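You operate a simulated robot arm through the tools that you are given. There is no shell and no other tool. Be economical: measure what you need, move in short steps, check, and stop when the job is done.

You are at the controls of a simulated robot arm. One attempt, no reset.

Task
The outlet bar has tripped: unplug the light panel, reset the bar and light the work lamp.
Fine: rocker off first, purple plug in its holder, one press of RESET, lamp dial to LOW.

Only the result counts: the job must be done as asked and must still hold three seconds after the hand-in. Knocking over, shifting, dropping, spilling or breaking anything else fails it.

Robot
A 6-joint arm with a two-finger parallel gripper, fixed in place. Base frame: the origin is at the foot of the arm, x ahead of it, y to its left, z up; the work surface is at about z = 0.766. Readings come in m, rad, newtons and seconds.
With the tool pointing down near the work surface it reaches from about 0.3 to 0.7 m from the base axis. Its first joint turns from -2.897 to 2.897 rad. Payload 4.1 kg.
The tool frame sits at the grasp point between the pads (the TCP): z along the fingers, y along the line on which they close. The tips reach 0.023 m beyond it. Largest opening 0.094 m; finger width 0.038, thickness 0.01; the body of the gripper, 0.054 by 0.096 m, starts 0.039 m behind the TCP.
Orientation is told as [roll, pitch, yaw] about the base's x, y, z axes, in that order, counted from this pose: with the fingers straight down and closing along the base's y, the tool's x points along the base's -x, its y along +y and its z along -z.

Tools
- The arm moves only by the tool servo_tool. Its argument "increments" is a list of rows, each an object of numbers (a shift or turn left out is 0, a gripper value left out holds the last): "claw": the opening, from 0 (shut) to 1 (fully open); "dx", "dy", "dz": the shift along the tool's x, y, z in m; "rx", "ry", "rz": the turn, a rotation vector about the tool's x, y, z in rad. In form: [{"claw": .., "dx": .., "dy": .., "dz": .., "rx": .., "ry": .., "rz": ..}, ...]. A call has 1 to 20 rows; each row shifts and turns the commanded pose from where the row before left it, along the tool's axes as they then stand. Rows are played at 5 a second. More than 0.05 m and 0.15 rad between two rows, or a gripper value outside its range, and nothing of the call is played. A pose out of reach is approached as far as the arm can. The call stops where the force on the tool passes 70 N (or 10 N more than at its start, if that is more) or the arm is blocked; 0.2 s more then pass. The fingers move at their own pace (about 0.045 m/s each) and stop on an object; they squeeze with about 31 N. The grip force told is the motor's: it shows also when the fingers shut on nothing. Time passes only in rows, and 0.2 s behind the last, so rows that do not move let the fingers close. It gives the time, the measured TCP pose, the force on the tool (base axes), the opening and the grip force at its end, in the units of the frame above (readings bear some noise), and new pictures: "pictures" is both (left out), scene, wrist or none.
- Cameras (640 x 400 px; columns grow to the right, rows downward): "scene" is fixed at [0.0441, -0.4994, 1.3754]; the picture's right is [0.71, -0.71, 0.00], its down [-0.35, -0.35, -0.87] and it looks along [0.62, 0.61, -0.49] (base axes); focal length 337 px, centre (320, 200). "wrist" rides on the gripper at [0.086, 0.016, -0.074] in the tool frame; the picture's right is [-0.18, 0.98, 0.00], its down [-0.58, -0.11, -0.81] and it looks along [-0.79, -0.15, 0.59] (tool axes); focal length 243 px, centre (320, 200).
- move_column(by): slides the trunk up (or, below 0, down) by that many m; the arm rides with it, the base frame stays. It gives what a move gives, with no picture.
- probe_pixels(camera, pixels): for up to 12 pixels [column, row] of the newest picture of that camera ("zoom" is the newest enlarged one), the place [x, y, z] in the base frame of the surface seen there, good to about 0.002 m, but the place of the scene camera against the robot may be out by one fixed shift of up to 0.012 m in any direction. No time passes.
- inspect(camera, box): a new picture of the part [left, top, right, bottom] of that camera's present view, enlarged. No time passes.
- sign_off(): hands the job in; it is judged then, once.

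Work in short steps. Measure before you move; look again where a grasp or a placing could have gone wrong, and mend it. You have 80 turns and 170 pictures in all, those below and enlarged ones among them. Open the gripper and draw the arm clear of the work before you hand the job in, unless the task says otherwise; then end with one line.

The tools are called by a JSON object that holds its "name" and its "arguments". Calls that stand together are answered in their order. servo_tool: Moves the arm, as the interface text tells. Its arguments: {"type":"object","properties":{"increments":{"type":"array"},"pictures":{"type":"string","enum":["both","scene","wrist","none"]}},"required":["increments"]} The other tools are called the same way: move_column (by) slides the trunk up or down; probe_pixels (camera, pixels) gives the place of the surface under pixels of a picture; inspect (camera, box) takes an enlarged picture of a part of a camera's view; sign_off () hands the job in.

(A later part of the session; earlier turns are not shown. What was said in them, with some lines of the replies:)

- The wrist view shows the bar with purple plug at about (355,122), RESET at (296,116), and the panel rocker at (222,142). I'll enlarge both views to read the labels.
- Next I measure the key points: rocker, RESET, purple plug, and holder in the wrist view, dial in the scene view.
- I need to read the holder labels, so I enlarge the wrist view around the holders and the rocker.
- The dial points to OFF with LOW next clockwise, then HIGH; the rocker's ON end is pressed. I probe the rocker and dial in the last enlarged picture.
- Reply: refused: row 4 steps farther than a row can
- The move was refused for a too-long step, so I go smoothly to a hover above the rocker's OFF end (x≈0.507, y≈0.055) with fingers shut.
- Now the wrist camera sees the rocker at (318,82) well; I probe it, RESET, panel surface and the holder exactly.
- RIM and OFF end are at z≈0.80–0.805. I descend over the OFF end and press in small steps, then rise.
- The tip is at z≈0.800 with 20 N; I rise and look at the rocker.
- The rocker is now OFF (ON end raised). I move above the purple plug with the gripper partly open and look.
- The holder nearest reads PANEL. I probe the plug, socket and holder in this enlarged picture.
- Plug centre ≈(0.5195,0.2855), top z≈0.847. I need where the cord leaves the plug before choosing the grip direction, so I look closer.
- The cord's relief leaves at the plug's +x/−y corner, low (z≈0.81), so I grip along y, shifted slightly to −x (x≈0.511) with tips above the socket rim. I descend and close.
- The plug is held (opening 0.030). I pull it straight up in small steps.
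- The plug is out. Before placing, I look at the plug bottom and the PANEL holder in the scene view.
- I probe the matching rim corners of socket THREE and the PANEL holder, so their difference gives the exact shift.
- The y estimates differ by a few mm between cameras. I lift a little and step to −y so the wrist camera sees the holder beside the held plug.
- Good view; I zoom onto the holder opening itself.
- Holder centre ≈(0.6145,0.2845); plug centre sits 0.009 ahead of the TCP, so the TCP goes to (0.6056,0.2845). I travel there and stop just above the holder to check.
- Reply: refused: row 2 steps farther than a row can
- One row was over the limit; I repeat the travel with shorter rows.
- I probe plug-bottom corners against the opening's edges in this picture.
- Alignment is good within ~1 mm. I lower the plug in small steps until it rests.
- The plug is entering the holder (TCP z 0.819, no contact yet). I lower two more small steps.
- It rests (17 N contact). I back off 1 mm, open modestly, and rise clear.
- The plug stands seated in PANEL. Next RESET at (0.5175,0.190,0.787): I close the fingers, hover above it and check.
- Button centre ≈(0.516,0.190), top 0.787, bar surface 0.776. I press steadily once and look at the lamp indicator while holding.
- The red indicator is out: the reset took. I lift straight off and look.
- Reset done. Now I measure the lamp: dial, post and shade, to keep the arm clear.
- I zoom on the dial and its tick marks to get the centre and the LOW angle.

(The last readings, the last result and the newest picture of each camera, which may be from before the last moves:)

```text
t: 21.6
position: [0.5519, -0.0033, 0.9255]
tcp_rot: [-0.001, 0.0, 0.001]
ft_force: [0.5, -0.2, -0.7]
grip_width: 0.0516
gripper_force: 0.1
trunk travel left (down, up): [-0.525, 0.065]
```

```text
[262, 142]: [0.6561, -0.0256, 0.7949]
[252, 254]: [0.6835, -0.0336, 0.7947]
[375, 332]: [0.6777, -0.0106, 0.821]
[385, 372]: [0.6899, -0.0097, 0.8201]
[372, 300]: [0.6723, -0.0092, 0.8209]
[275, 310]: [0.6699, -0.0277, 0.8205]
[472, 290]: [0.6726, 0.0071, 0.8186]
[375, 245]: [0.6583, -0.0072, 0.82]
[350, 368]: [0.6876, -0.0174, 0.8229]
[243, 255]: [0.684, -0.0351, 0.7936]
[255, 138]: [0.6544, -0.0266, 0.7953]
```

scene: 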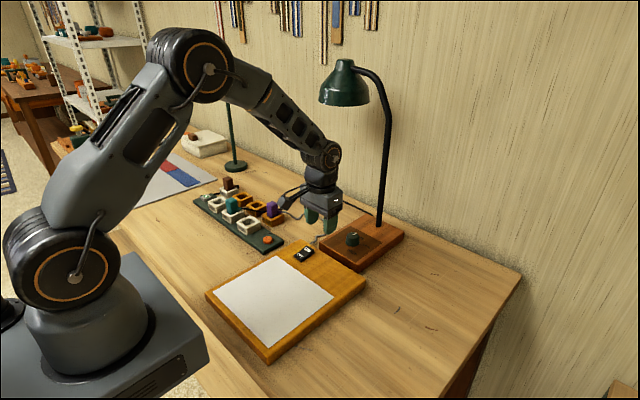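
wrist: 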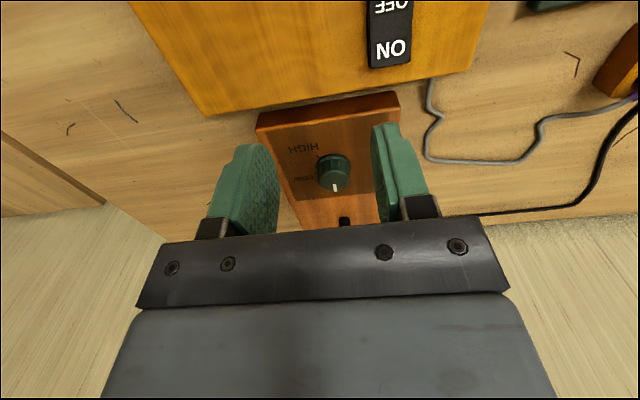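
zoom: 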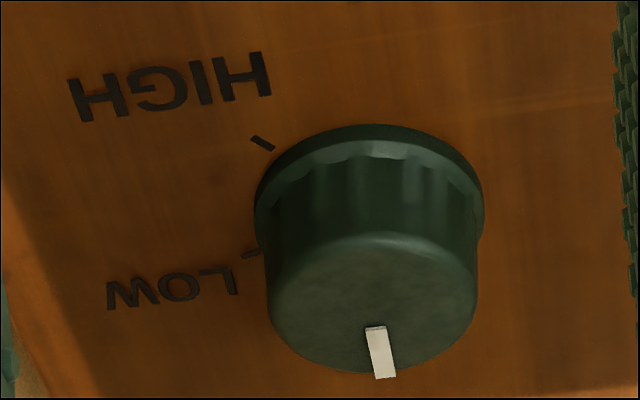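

Knob centre ≈(0.674,−0.0105), top 0.8205, pointer at +x; LOW tick lies ≈−68° and HIGH ≈−140°. I go over the knob, descend and close on it.

{"name": "servo_tool", "arguments": {"increments": [{"dx": -0.04, "dy": -0.0072}, {"dx": -0.04}, {"dx": -0.042}, {"dz": 0.04}, {"dz": 0.035}, {"dz": 0.0235}, {}]}}

{"name": "inspect", "arguments": {"camera": "scene", "box": [304, 205, 416, 275]}}

```text
t: 23.2
position: [0.6736, -0.0086, 0.8272]
tcp_rot: [0.0, 0.0, 0.0]
ft_force: [-0.3, 0.8, 0.1]
grip_width: 0.0522
gripper_force: 0.0
trunk travel left (down, up): [-0.525, 0.065]
```

scene: 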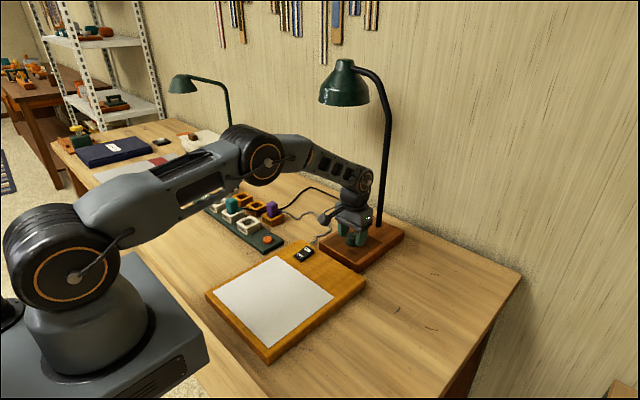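
wrist: 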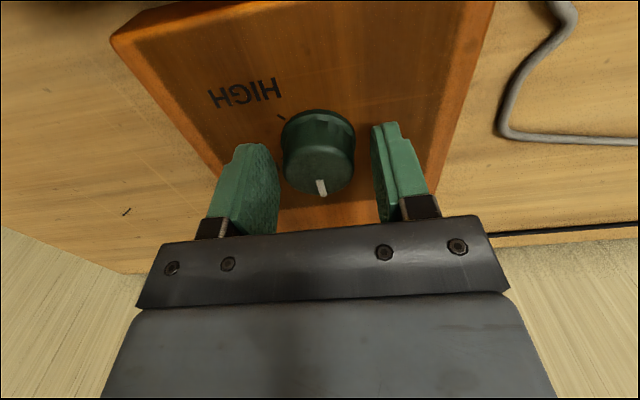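

```text
5.71 times, centred on (360, 240) of scene
```

zoom: 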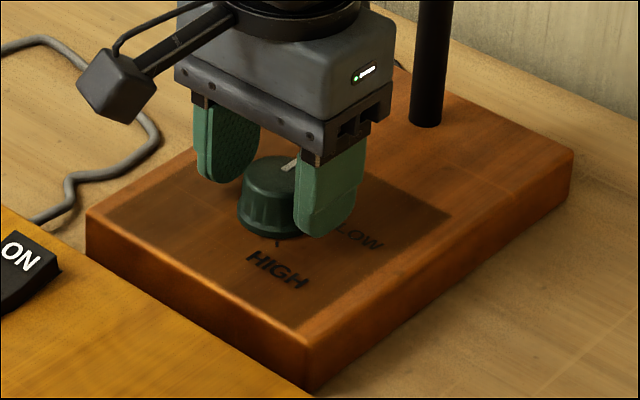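

I refine the knob centre from this closer view before closing.

{"name": "probe_pixels", "arguments": {"camera": "wrist", "pixels": [[286, 168], [353, 160], [318, 152], [322, 192], [319, 182], [303, 188], [345, 182], [319, 172]]}}

```text
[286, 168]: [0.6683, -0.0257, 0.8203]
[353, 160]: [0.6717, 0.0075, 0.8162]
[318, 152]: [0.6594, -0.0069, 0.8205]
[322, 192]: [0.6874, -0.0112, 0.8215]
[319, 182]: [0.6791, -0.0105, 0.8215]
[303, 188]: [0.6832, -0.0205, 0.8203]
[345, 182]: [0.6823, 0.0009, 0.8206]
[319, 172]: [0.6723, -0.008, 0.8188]
```

Centre ≈(0.673,−0.009): aligned. I close on the knob.

{"name": "servo_tool", "arguments": {"increments": [{"claw": 0.3}, {"claw": 0.2}, {"claw": 0.0}, {}, {}], "pictures": "none"}}

```text
t: 24.4
position: [0.6736, -0.0102, 0.8259]
tcp_rot: [0.001, 0.0, 0.001]
ft_force: [-1.0, -5.1, -1.7]
grip_width: 0.0369
gripper_force: 45.2
trunk travel left (down, up): [-0.525, 0.065]
```

Gripped at 0.037. I turn clockwise (rz+) about half way and look.

{"name": "servo_tool", "arguments": {"increments": [{"rz": 0.12}, {"rz": 0.12}, {"rz": 0.12}, {"rz": 0.12}, {"rz": 0.12}], "pictures": "both"}}

```text
t: 25.6
position: [0.6741, -0.0092, 0.8263]
tcp_rot: [0.0, 0.0, -0.602]
ft_force: [-0.7, -3.3, -0.7]
grip_width: 0.0367
gripper_force: 45.4
trunk travel left (down, up): [-0.525, 0.065]
```

scene: 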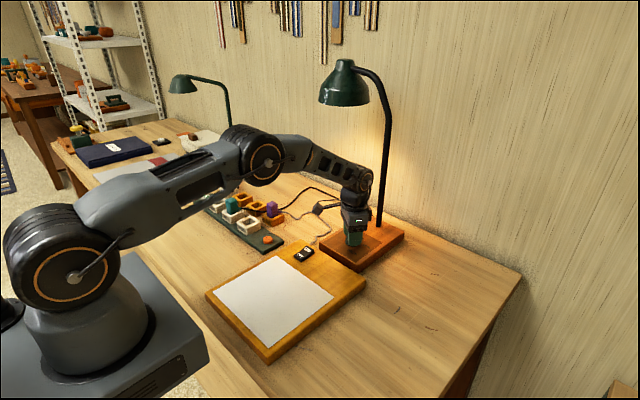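
wrist: 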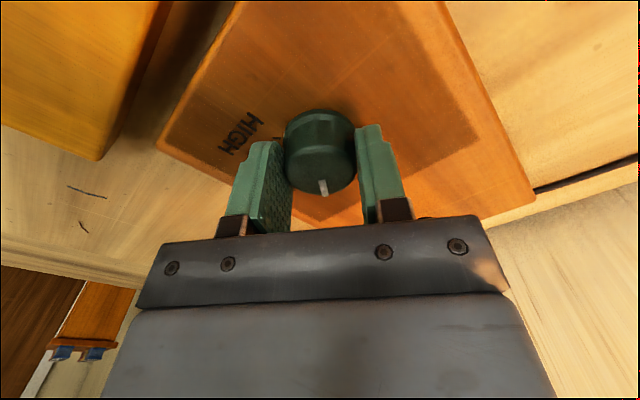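

The lamp is lit and the pointer follows the gripper. I continue to the LOW tick (total ≈1.2 rad).

{"name": "servo_tool", "arguments": {"increments": [{"rz": 0.12}, {"rz": 0.12}, {"rz": 0.12}, {"rz": 0.12}, {"rz": 0.11}, {}], "pictures": "none"}}

```text
t: 27.0
position: [0.6744, -0.0091, 0.8257]
tcp_rot: [0.0, 0.0, -1.193]
ft_force: [3.7, 3.8, -1.3]
grip_width: 0.0367
gripper_force: 44.6
trunk travel left (down, up): [-0.525, 0.065]
```

Now I open the fingers and rise straight up, then look at the pointer.

{"name": "servo_tool", "arguments": {"increments": [{"claw": 0.3}, {"claw": 0.55}, {}, {"dz": -0.02}, {"dz": -0.04}, {"dz": -0.04}, {}]}}

{"name": "inspect", "arguments": {"camera": "scene", "box": [304, 205, 416, 275]}}

{"name": "inspect", "arguments": {"camera": "wrist", "box": [240, 100, 400, 200]}}

```text
t: 28.6
position: [0.6735, -0.0098, 0.9262]
tcp_rot: [0.0, 0.0, -1.192]
ft_force: [0.4, 0.5, 0.2]
grip_width: 0.0517
gripper_force: 0.1
trunk travel left (down, up): [-0.525, 0.065]
```

scene: 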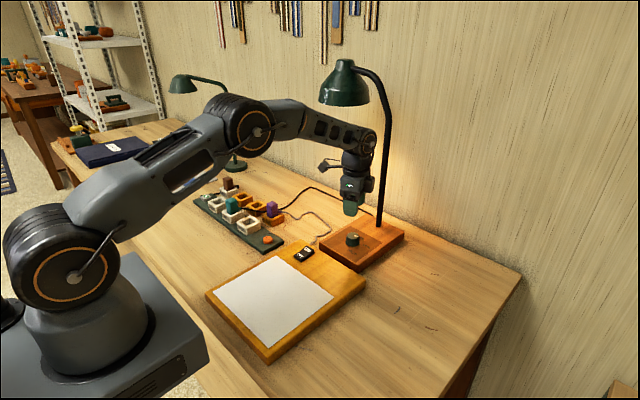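
wrist: 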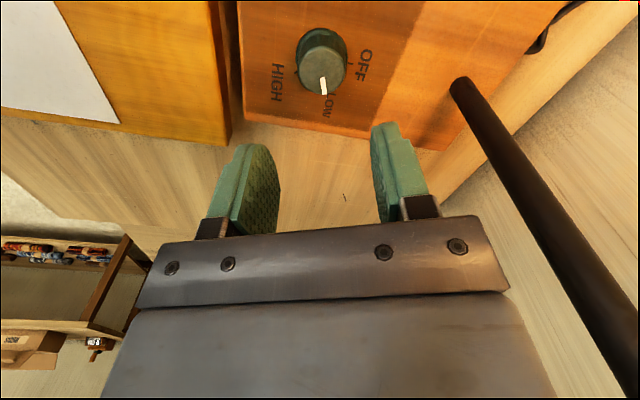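

```text
5.71 times, centred on (360, 240) of scene
```

zoom: 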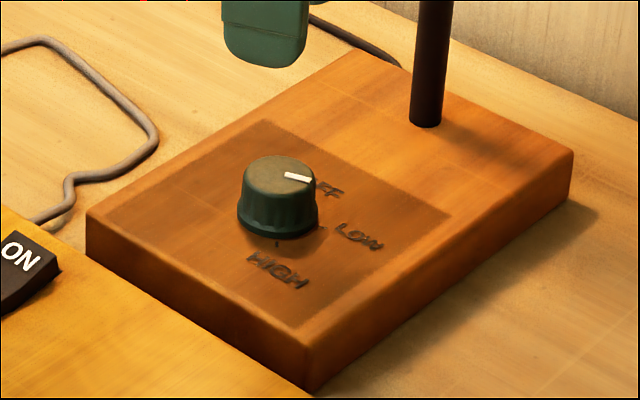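

```text
4.00 times, centred on (320, 150) of wrist
```

zoom: 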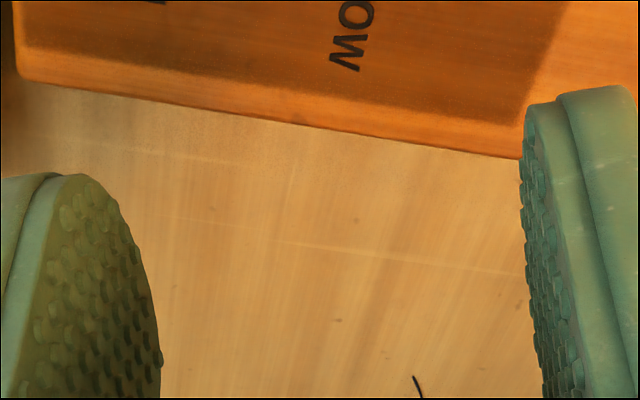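

I check the pointer angle against the LOW tick.

{"name": "inspect", "arguments": {"camera": "wrist", "box": [256, 20, 400, 110]}}

{"name": "probe_pixels", "arguments": {"camera": "wrist", "pixels": [[322, 79], [324, 92], [298, 70], [346, 63], [319, 60]]}}

```text
4.44 times, centred on (328, 65) of wrist
```

zoom: 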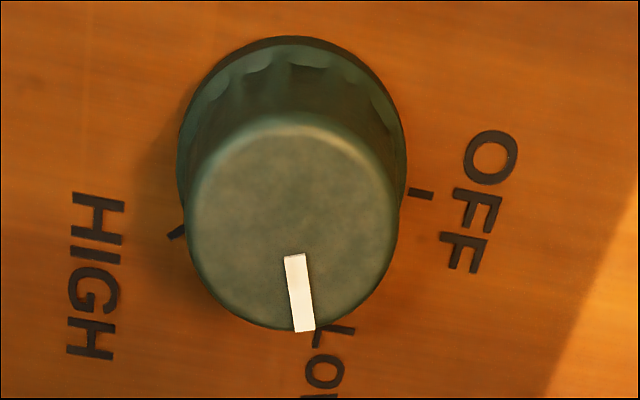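

```text
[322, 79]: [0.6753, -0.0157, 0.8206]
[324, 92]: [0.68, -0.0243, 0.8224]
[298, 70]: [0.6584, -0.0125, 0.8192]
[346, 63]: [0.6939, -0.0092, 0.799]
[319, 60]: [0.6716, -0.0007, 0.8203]
```

The pointer stands at LOW (≈−66°) and the lamp is lit. I draw the arm back along −x, unturn the wrist, and take a last look.

{"name": "servo_tool", "arguments": {"increments": [{"dx": 0.0148, "dy": -0.0372}, {"dx": 0.0148, "dy": -0.0372}, {"dx": 0.0148, "dy": -0.0372}, {"dx": 0.0148, "dy": -0.0372}, {"dx": 0.0148, "dy": -0.0372}, {"dz": -0.04, "rz": -0.14}, {"dz": -0.04, "rz": -0.14}, {"dz": -0.04, "rz": -0.14}, {"rz": -0.14}, {"rz": -0.14}, {"rz": -0.14}, {"rz": -0.14}, {"rz": -0.14}, {}]}}

{"name": "inspect", "arguments": {"camera": "scene", "box": [180, 160, 420, 310]}}

```text
t: 31.6
position: [0.4747, -0.0103, 1.0473]
tcp_rot: [0.0, 0.0, -0.07]
ft_force: [0.2, -0.1, 0.6]
grip_width: 0.0516
gripper_force: 0.0
trunk travel left (down, up): [-0.525, 0.065]
```

scene: 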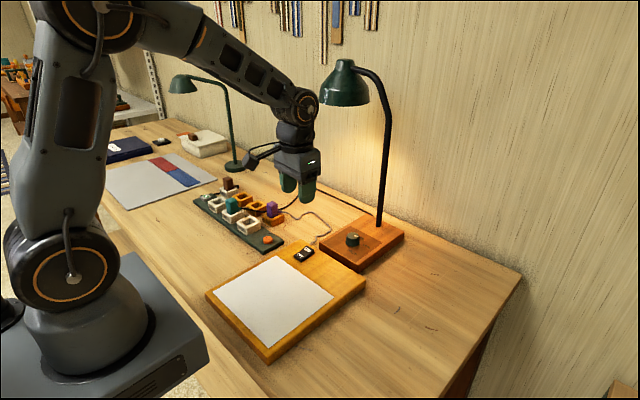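
wrist: 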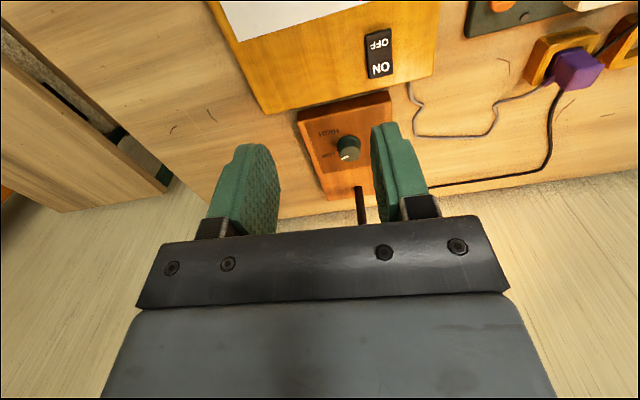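

```text
2.67 times, centred on (300, 235) of scene
```

zoom: 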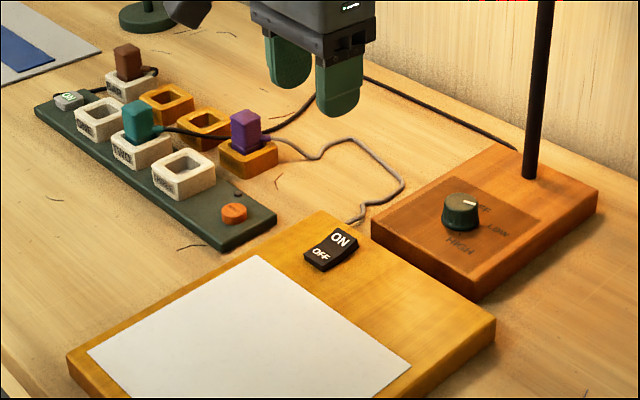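

In the scene view the pointer seems nearly horizontal, so I verify its angle more closely.

{"name": "inspect", "arguments": {"camera": "scene", "box": [328, 220, 392, 260]}}

{"name": "inspect", "arguments": {"camera": "wrist", "box": [304, 120, 384, 170]}}

```text
10.00 times, centred on (360, 240) of scene
```

zoom: 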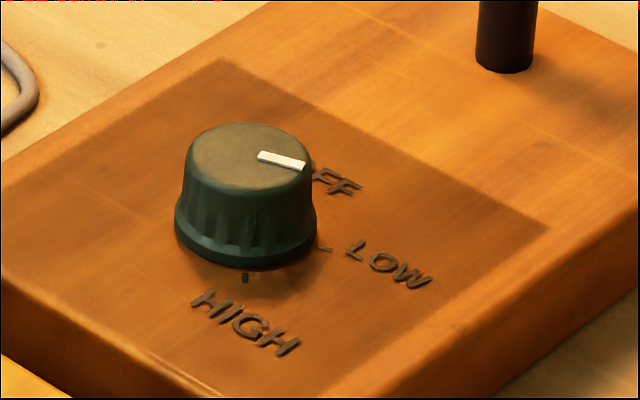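

```text
8.00 times, centred on (344, 145) of wrist
```

zoom: 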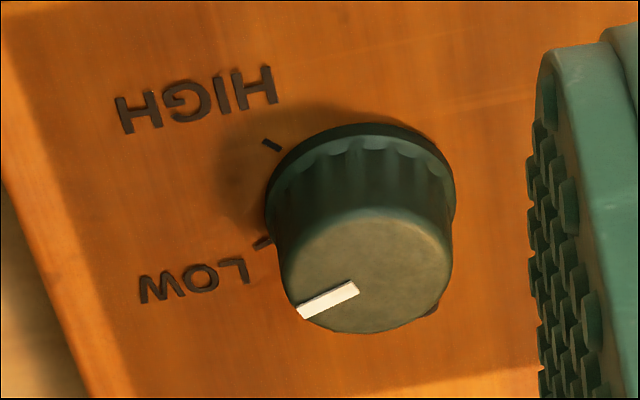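

The pointer is parallel to the LOW tick in both views, the lamp is lit, the rocker is OFF, the plug sits in PANEL and the red light is out. I hand in.

{"name": "sign_off", "arguments": {}}

```text
The job is handed in.
```

The job is handed in: rocker switched off first, purple plug in its PANEL holder, RESET pressed once with the red light out, and the work lamp lit with its dial at LOW.
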